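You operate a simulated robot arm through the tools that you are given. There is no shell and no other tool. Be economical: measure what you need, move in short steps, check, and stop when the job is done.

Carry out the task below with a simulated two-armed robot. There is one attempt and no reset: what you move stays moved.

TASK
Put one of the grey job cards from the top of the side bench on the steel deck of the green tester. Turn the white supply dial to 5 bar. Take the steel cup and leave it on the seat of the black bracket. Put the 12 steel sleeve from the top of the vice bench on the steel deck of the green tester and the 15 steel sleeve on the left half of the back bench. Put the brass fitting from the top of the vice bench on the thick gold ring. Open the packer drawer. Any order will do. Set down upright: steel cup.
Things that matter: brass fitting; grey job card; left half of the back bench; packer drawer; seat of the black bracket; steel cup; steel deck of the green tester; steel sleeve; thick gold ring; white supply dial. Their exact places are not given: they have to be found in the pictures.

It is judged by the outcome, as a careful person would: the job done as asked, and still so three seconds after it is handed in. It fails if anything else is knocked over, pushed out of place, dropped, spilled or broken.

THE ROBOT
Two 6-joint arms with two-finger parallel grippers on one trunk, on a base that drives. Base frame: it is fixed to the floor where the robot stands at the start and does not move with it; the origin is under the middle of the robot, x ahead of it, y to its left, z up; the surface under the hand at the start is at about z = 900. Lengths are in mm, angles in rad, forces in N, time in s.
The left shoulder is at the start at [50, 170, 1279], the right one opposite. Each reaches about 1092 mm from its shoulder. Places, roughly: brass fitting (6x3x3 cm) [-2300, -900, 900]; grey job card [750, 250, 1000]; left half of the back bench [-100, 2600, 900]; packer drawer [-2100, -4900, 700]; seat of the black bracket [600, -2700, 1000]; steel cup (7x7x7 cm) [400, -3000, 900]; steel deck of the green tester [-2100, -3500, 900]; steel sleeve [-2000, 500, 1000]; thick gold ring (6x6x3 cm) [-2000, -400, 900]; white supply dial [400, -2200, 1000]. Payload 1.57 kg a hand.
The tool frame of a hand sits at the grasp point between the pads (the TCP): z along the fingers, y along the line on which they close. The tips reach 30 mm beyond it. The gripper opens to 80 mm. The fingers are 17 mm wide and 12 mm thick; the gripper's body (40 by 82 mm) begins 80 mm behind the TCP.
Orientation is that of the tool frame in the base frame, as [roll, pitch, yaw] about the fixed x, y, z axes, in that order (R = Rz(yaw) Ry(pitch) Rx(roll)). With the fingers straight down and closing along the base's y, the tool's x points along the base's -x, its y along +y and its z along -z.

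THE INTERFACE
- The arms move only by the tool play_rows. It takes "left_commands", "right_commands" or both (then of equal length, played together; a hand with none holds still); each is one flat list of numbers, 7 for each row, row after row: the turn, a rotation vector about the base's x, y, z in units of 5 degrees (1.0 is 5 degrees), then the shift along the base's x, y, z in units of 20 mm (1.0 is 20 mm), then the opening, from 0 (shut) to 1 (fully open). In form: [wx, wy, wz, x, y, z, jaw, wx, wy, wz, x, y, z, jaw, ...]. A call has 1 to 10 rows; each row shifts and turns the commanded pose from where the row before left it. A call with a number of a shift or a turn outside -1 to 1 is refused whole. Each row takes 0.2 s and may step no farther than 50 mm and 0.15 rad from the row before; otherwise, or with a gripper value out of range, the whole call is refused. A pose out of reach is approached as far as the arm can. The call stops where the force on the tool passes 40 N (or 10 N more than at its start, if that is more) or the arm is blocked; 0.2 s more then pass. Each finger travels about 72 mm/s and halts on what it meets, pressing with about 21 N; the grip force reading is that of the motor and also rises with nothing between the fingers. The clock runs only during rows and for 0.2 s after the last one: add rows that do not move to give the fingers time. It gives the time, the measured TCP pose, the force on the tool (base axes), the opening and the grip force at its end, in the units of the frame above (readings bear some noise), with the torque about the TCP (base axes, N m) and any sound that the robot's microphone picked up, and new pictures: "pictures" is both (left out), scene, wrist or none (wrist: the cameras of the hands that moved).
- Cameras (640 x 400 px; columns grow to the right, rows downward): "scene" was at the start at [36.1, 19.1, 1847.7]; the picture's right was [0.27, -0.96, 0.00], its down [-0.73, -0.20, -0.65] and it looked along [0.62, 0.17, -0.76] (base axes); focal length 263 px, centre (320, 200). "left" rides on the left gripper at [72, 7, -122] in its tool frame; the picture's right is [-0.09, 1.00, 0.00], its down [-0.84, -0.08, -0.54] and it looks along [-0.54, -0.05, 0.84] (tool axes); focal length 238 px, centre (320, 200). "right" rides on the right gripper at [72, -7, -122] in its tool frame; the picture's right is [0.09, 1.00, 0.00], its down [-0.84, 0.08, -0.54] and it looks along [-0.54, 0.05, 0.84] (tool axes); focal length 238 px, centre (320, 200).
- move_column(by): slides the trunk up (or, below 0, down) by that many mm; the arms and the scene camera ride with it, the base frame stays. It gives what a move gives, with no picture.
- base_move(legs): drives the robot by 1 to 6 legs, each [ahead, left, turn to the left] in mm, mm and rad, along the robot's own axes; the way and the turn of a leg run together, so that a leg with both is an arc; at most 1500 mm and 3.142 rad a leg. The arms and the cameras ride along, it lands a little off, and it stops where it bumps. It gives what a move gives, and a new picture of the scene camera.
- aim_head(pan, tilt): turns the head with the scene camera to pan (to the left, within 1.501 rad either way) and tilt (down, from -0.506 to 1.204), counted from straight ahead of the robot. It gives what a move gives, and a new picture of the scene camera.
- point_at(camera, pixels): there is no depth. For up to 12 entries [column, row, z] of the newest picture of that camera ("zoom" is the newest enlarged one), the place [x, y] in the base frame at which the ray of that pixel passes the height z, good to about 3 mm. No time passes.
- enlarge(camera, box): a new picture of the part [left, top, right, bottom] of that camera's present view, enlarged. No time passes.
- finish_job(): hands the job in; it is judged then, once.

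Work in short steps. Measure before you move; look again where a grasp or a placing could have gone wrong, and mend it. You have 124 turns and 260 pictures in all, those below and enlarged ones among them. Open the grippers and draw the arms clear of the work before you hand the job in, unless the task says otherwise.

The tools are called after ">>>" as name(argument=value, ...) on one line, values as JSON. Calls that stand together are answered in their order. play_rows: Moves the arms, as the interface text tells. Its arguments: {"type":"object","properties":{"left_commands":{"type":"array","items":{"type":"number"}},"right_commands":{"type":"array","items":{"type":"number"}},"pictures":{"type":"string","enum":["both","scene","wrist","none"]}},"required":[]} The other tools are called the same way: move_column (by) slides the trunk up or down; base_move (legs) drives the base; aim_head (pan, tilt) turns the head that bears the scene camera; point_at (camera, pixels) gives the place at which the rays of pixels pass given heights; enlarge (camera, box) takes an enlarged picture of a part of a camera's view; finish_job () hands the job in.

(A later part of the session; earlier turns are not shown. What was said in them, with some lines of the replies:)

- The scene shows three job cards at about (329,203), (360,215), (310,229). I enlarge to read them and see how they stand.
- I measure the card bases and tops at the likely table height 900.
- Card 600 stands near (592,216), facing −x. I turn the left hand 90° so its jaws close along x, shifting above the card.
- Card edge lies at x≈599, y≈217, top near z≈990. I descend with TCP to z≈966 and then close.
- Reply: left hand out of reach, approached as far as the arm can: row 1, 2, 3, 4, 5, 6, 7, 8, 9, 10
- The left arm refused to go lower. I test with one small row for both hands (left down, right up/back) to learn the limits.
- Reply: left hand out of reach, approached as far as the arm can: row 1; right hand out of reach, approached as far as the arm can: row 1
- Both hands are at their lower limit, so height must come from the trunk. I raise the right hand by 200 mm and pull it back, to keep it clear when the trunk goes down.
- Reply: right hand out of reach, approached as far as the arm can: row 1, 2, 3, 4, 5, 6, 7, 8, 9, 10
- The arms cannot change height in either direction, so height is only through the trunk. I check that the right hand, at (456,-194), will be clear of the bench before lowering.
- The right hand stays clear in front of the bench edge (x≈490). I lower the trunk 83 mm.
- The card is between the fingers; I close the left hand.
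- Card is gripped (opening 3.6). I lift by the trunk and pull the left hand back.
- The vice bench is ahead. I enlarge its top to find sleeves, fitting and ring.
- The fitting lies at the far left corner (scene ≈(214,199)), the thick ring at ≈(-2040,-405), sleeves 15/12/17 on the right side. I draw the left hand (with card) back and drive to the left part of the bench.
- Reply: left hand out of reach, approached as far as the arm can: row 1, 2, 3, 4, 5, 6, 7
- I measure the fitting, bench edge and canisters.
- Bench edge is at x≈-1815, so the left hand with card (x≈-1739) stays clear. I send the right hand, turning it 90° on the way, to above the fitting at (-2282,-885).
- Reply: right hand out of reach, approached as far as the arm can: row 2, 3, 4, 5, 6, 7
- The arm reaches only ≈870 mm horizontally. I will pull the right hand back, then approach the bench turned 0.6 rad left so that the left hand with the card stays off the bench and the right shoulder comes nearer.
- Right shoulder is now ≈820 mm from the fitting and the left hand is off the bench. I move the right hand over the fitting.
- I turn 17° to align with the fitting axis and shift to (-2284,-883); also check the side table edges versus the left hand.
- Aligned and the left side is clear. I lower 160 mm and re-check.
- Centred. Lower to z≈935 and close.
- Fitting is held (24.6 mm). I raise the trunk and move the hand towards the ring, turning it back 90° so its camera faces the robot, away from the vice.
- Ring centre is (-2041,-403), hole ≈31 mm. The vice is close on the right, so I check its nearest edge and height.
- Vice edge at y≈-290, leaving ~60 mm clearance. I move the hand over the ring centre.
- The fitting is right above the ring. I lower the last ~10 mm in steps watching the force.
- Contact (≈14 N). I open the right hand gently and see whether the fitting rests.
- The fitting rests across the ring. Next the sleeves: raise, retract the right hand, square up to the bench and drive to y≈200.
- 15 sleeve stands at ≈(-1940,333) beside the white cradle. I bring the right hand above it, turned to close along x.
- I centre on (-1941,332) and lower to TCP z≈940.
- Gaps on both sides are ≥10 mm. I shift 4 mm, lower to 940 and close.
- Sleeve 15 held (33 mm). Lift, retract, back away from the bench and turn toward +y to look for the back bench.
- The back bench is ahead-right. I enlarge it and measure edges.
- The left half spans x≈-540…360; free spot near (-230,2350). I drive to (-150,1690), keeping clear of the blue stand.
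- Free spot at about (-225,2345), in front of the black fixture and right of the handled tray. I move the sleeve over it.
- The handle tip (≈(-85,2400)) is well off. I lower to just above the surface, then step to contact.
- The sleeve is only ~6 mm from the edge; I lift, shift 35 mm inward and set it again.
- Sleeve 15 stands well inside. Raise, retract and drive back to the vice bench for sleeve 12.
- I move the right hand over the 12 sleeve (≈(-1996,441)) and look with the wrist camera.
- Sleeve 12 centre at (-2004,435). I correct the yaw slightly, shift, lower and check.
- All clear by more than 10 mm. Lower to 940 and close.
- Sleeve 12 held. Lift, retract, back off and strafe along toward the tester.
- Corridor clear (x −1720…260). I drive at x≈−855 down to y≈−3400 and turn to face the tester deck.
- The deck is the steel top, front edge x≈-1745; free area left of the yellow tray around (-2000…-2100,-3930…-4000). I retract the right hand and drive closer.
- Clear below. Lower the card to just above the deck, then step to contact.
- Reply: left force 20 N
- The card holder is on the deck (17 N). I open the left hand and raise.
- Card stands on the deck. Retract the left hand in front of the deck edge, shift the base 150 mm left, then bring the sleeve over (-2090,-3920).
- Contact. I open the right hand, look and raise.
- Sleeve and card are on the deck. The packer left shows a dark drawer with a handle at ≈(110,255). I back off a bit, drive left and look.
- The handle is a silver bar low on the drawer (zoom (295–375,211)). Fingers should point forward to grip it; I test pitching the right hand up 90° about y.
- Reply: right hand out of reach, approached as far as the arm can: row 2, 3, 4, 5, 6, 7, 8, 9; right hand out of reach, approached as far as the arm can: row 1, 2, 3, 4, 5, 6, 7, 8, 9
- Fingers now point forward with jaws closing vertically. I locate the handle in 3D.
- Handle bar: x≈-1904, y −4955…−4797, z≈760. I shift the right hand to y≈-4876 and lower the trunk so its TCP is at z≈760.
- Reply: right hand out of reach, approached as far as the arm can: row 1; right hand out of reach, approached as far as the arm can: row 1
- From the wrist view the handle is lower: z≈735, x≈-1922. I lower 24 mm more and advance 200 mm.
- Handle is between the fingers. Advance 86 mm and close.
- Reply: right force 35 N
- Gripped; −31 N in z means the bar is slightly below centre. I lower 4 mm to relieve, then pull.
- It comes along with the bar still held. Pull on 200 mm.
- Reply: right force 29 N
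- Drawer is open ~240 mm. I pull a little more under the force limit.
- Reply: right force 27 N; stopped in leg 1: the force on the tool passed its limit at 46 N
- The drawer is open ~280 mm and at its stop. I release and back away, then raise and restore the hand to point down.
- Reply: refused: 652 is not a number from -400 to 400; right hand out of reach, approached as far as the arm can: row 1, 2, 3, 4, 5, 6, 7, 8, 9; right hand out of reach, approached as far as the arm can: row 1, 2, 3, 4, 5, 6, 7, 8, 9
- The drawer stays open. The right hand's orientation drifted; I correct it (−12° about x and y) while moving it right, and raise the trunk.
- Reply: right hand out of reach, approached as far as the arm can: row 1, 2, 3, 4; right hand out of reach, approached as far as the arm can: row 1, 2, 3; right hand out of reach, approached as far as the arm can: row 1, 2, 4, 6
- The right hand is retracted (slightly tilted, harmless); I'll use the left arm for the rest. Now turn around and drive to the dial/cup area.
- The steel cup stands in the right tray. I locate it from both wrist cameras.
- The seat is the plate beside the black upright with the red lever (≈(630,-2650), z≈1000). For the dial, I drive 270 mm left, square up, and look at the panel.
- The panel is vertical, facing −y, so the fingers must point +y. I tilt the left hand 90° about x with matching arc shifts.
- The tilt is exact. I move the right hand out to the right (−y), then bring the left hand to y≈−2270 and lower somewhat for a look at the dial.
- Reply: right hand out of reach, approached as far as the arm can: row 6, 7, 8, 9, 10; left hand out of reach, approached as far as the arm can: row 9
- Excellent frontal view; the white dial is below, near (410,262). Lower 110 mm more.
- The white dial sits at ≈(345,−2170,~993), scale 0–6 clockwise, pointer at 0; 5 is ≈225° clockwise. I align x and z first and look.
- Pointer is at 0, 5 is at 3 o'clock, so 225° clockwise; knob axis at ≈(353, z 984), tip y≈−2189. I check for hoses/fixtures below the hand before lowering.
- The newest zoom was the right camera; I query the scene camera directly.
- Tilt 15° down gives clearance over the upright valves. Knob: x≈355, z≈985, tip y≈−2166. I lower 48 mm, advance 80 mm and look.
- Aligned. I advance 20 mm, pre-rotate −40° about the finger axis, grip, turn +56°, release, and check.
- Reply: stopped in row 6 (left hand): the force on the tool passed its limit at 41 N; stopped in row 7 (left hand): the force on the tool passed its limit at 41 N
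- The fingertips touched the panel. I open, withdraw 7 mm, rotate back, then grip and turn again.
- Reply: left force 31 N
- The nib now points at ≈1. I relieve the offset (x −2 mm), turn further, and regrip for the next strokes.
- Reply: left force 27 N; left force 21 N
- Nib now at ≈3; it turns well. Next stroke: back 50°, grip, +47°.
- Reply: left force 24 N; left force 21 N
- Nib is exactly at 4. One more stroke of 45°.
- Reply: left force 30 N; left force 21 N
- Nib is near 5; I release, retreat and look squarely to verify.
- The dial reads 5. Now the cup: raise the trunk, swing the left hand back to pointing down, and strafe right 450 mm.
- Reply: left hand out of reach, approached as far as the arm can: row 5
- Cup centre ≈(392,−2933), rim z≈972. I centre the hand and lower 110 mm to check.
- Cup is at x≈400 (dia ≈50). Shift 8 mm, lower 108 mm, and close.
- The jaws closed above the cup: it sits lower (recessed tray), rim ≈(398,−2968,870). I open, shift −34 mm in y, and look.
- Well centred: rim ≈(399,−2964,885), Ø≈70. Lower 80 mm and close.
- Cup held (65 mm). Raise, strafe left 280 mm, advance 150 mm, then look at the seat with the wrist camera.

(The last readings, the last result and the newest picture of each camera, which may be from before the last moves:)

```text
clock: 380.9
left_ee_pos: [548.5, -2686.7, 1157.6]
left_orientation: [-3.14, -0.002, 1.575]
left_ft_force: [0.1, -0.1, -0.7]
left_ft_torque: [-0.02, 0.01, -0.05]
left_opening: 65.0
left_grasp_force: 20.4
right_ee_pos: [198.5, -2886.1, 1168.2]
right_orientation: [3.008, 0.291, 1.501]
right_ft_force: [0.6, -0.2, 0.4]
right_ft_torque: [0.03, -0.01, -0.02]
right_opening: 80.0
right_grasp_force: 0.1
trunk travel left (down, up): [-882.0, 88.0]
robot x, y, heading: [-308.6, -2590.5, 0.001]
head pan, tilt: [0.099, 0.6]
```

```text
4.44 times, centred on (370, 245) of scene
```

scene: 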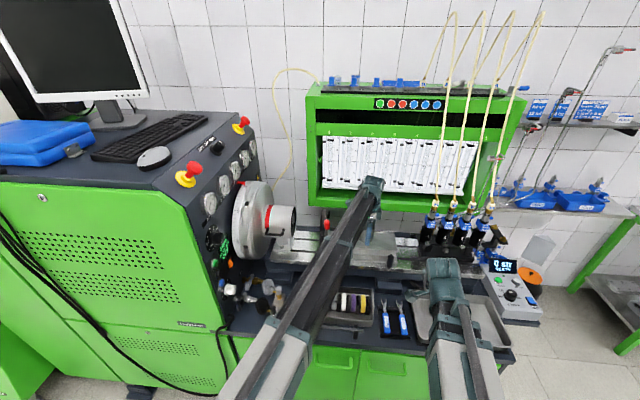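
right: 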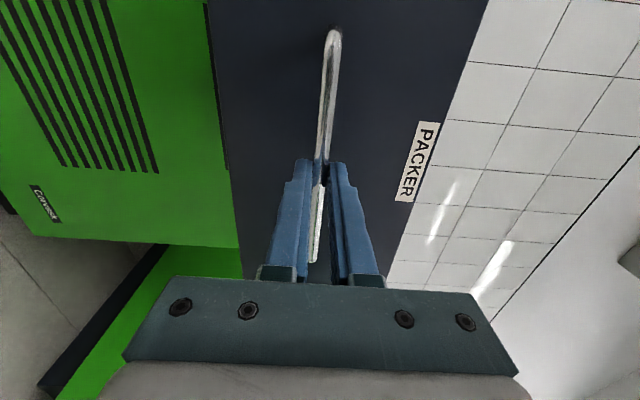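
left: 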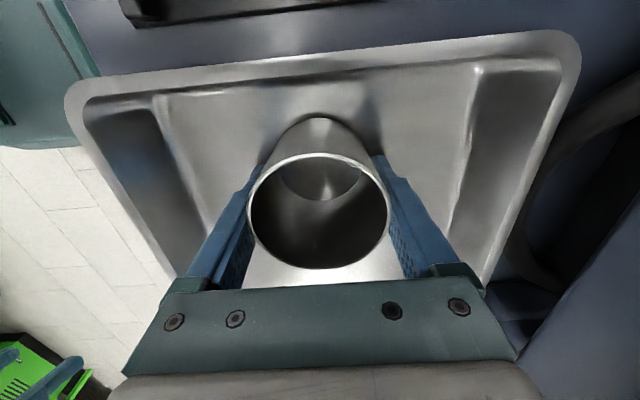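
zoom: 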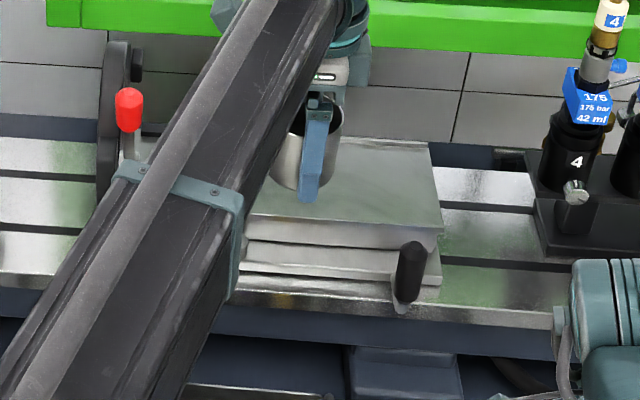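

Seat plate spans x 573–720, y to ≈−2830, around z 1000. I advance the base 77 mm (cup to x≈626, y≈−2687) and lower 95 mm.

>>> base_move(legs=[[77, 0, 0]])

>>> move_column(by=-95)

>>> enlarge(camera="left", box=[0, 0, 640, 400])

>>> enlarge(camera="scene", box=[310, 190, 450, 290])

```text
clock: 382.0
left_ee_pos: [626.6, -2688.1, 1155.9]
left_orientation: [-3.139, -0.002, 1.573]
left_ft_force: [0.6, 0.2, -1.0]
left_ft_torque: [-0.01, 0.06, -0.05]
left_opening: 65.0
left_grasp_force: 21.2
right_ee_pos: [277.5, -2885.5, 1168.1]
right_orientation: [3.01, 0.291, 1.499]
right_ft_force: [0.2, -0.6, -0.5]
right_ft_torque: [0.02, 0.02, -0.03]
right_opening: 80.0
right_grasp_force: 0.0
trunk travel left (down, up): [-882.0, 88.0]
robot x, y, heading: [-231.0, -2590.7, 0.005]
head pan, tilt: [0.099, 0.6]
```

scene: 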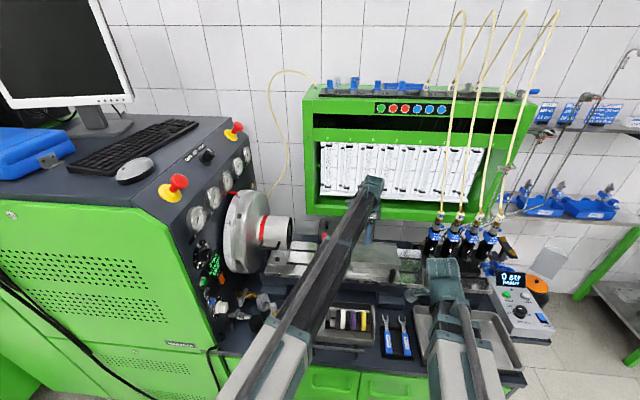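

```text
clock: 383.1
left_ee_pos: [621.8, -2687.8, 1070.0]
left_orientation: [3.141, -0.001, 1.572]
left_ft_force: [-7.4, 0.1, 14.7]
left_ft_torque: [-0.01, -0.12, 0.06]
left_opening: 64.8
left_grasp_force: 21.2
right_ee_pos: [274.9, -2886.0, 1081.0]
right_orientation: [3.006, 0.29, 1.498]
right_ft_force: [0.2, 0.1, -0.7]
right_ft_torque: [0.05, 0.0, 0.05]
right_opening: 79.7
right_grasp_force: 0.1
trunk travel left (down, up): [-794.0, 176.0]
robot x, y, heading: [-231.1, -2591.3, 0.002]
head pan, tilt: [0.099, 0.6]
stopped: the force on the tool passed its limit at 97 N (the readings are from after the stop); the commanded pose is now the measured one
```

```text
1.00 times, centred on (320, 200) of left (not enlarged: the box is as wide or as high as the picture)
```

zoom: 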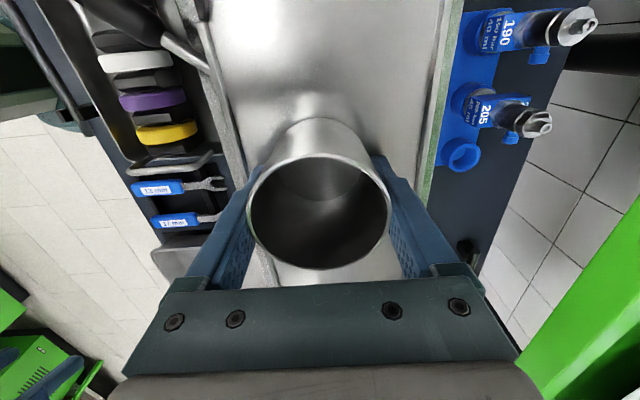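

```text
4.00 times, centred on (380, 240) of scene
```

zoom: 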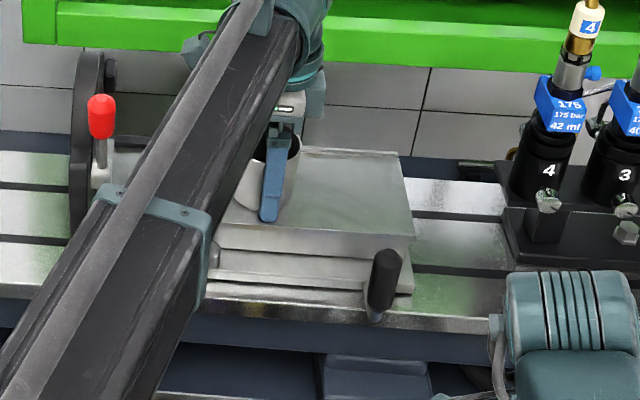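

The cup touched the seat (z≈1030) and rests on it. I open the left hand gently and look.

>>> play_rows(left_commands=[0, 0, 0, 0, 0, 0, 0.88, 0, 0, 0, 0, 0, 0, 0.95, 0, 0, 0, 0, 0, 0, 1, 0, 0, 0, 0, 0, 0, 1], pictures="none")

>>> move_column(by=100)

>>> enlarge(camera="left", box=[0, 0, 640, 400])

>>> base_move(legs=[[-400, 0, 0]])

>>> enlarge(camera="scene", box=[260, 160, 460, 290])

```text
clock: 384.1
left_ee_pos: [625.2, -2688.2, 1069.9]
left_orientation: [3.138, -0.001, 1.574]
left_ft_force: [11.1, -1.9, 32.2]
left_ft_torque: [-0.09, 0.97, 0.05]
left_opening: 70.2
left_grasp_force: 0.1
right_ee_pos: [275.4, -2886.3, 1080.6]
right_orientation: [3.006, 0.292, 1.497]
right_ft_force: [-0.1, -0.3, -0.2]
right_ft_torque: [0.02, 0.0, -0.03]
right_opening: 79.9
right_grasp_force: 0.1
trunk travel left (down, up): [-794.0, 176.0]
robot x, y, heading: [-231.9, -2588.7, 0.001]
head pan, tilt: [0.099, 0.6]
```

```text
clock: 385.4
left_ee_pos: [626.2, -2688.9, 1168.5]
left_orientation: [3.141, -0.002, 1.573]
left_ft_force: [-0.1, -0.3, -0.6]
left_ft_torque: [0.01, -0.02, 0.02]
left_opening: 80.0
left_grasp_force: 0.1
right_ee_pos: [276.4, -2886.9, 1179.7]
right_orientation: [3.007, 0.292, 1.497]
right_ft_force: [-0.6, 0.0, 0.3]
right_ft_torque: [0.0, 0.01, -0.01]
right_opening: 80.1
right_grasp_force: 0.1
trunk travel left (down, up): [-894.0, 76.0]
robot x, y, heading: [-229.5, -2588.1, -0.002]
head pan, tilt: [0.099, 0.6]
```

```text
1.00 times, centred on (320, 200) of left (not enlarged: the box is as wide or as high as the picture)
```

zoom: 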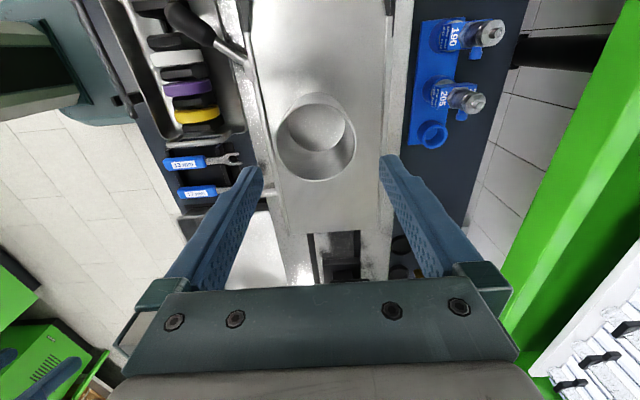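

```text
clock: 387.9
left_ee_pos: [223.2, -2691.2, 1169.7]
left_orientation: [3.139, -0.003, 1.568]
left_ft_force: [-1.3, -0.8, 0.0]
left_ft_torque: [0.03, -0.02, 0.0]
left_opening: 80.4
left_grasp_force: 0.0
right_ee_pos: [-126.2, -2888.4, 1179.6]
right_orientation: [3.007, 0.291, 1.493]
right_ft_force: [-0.4, -0.5, 0.4]
right_ft_torque: [0.01, -0.04, 0.01]
right_opening: 79.9
right_grasp_force: 0.0
trunk travel left (down, up): [-894.0, 76.0]
robot x, y, heading: [-635.2, -2587.0, -0.002]
head pan, tilt: [0.099, 0.6]
```

scene: 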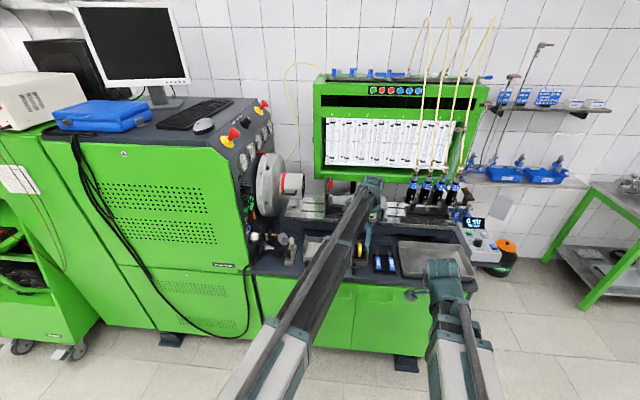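

```text
3.08 times, centred on (360, 225) of scene
```

zoom: 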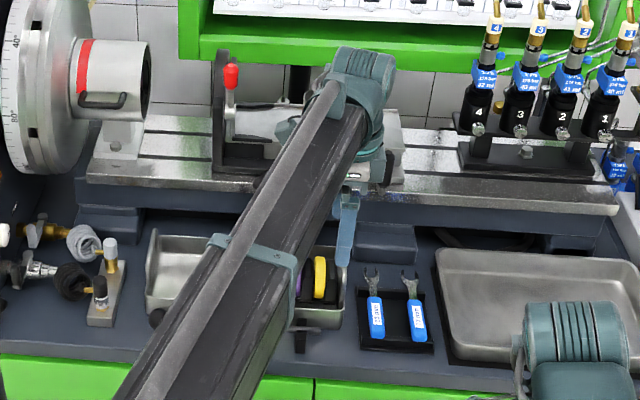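

The cup stands upright on the seat, the arms are clear and both hands are open. All the parts of the job are done; I hand it in.

>>> finish_job()

```text
The job is handed in.
```

I did every part of the job and handed it in:
- **Grey job card:** the 600 rpm card is standing on the steel deck of the green tester.
- **12 sleeve:** it is standing on the tester deck beside the card.
- **15 sleeve:** it is standing on the left half of the back bench.
- **Brass fitting:** it is lying across the thick gold ring.
- **Packer drawer:** it is open about 280 mm, as far as it would go.
- **White supply dial:** its pointer reads 5 bar.
- **Steel cup:** it is upright on the seat of the black bracket. It came down hard, and the lowering stopped on a 97 N contact. In the last wrist picture it was standing level.

I took the "seat of the black bracket" to be the flat steel plate beside the black upright with the red lever. Both hands are open and the arms are clear of the work.
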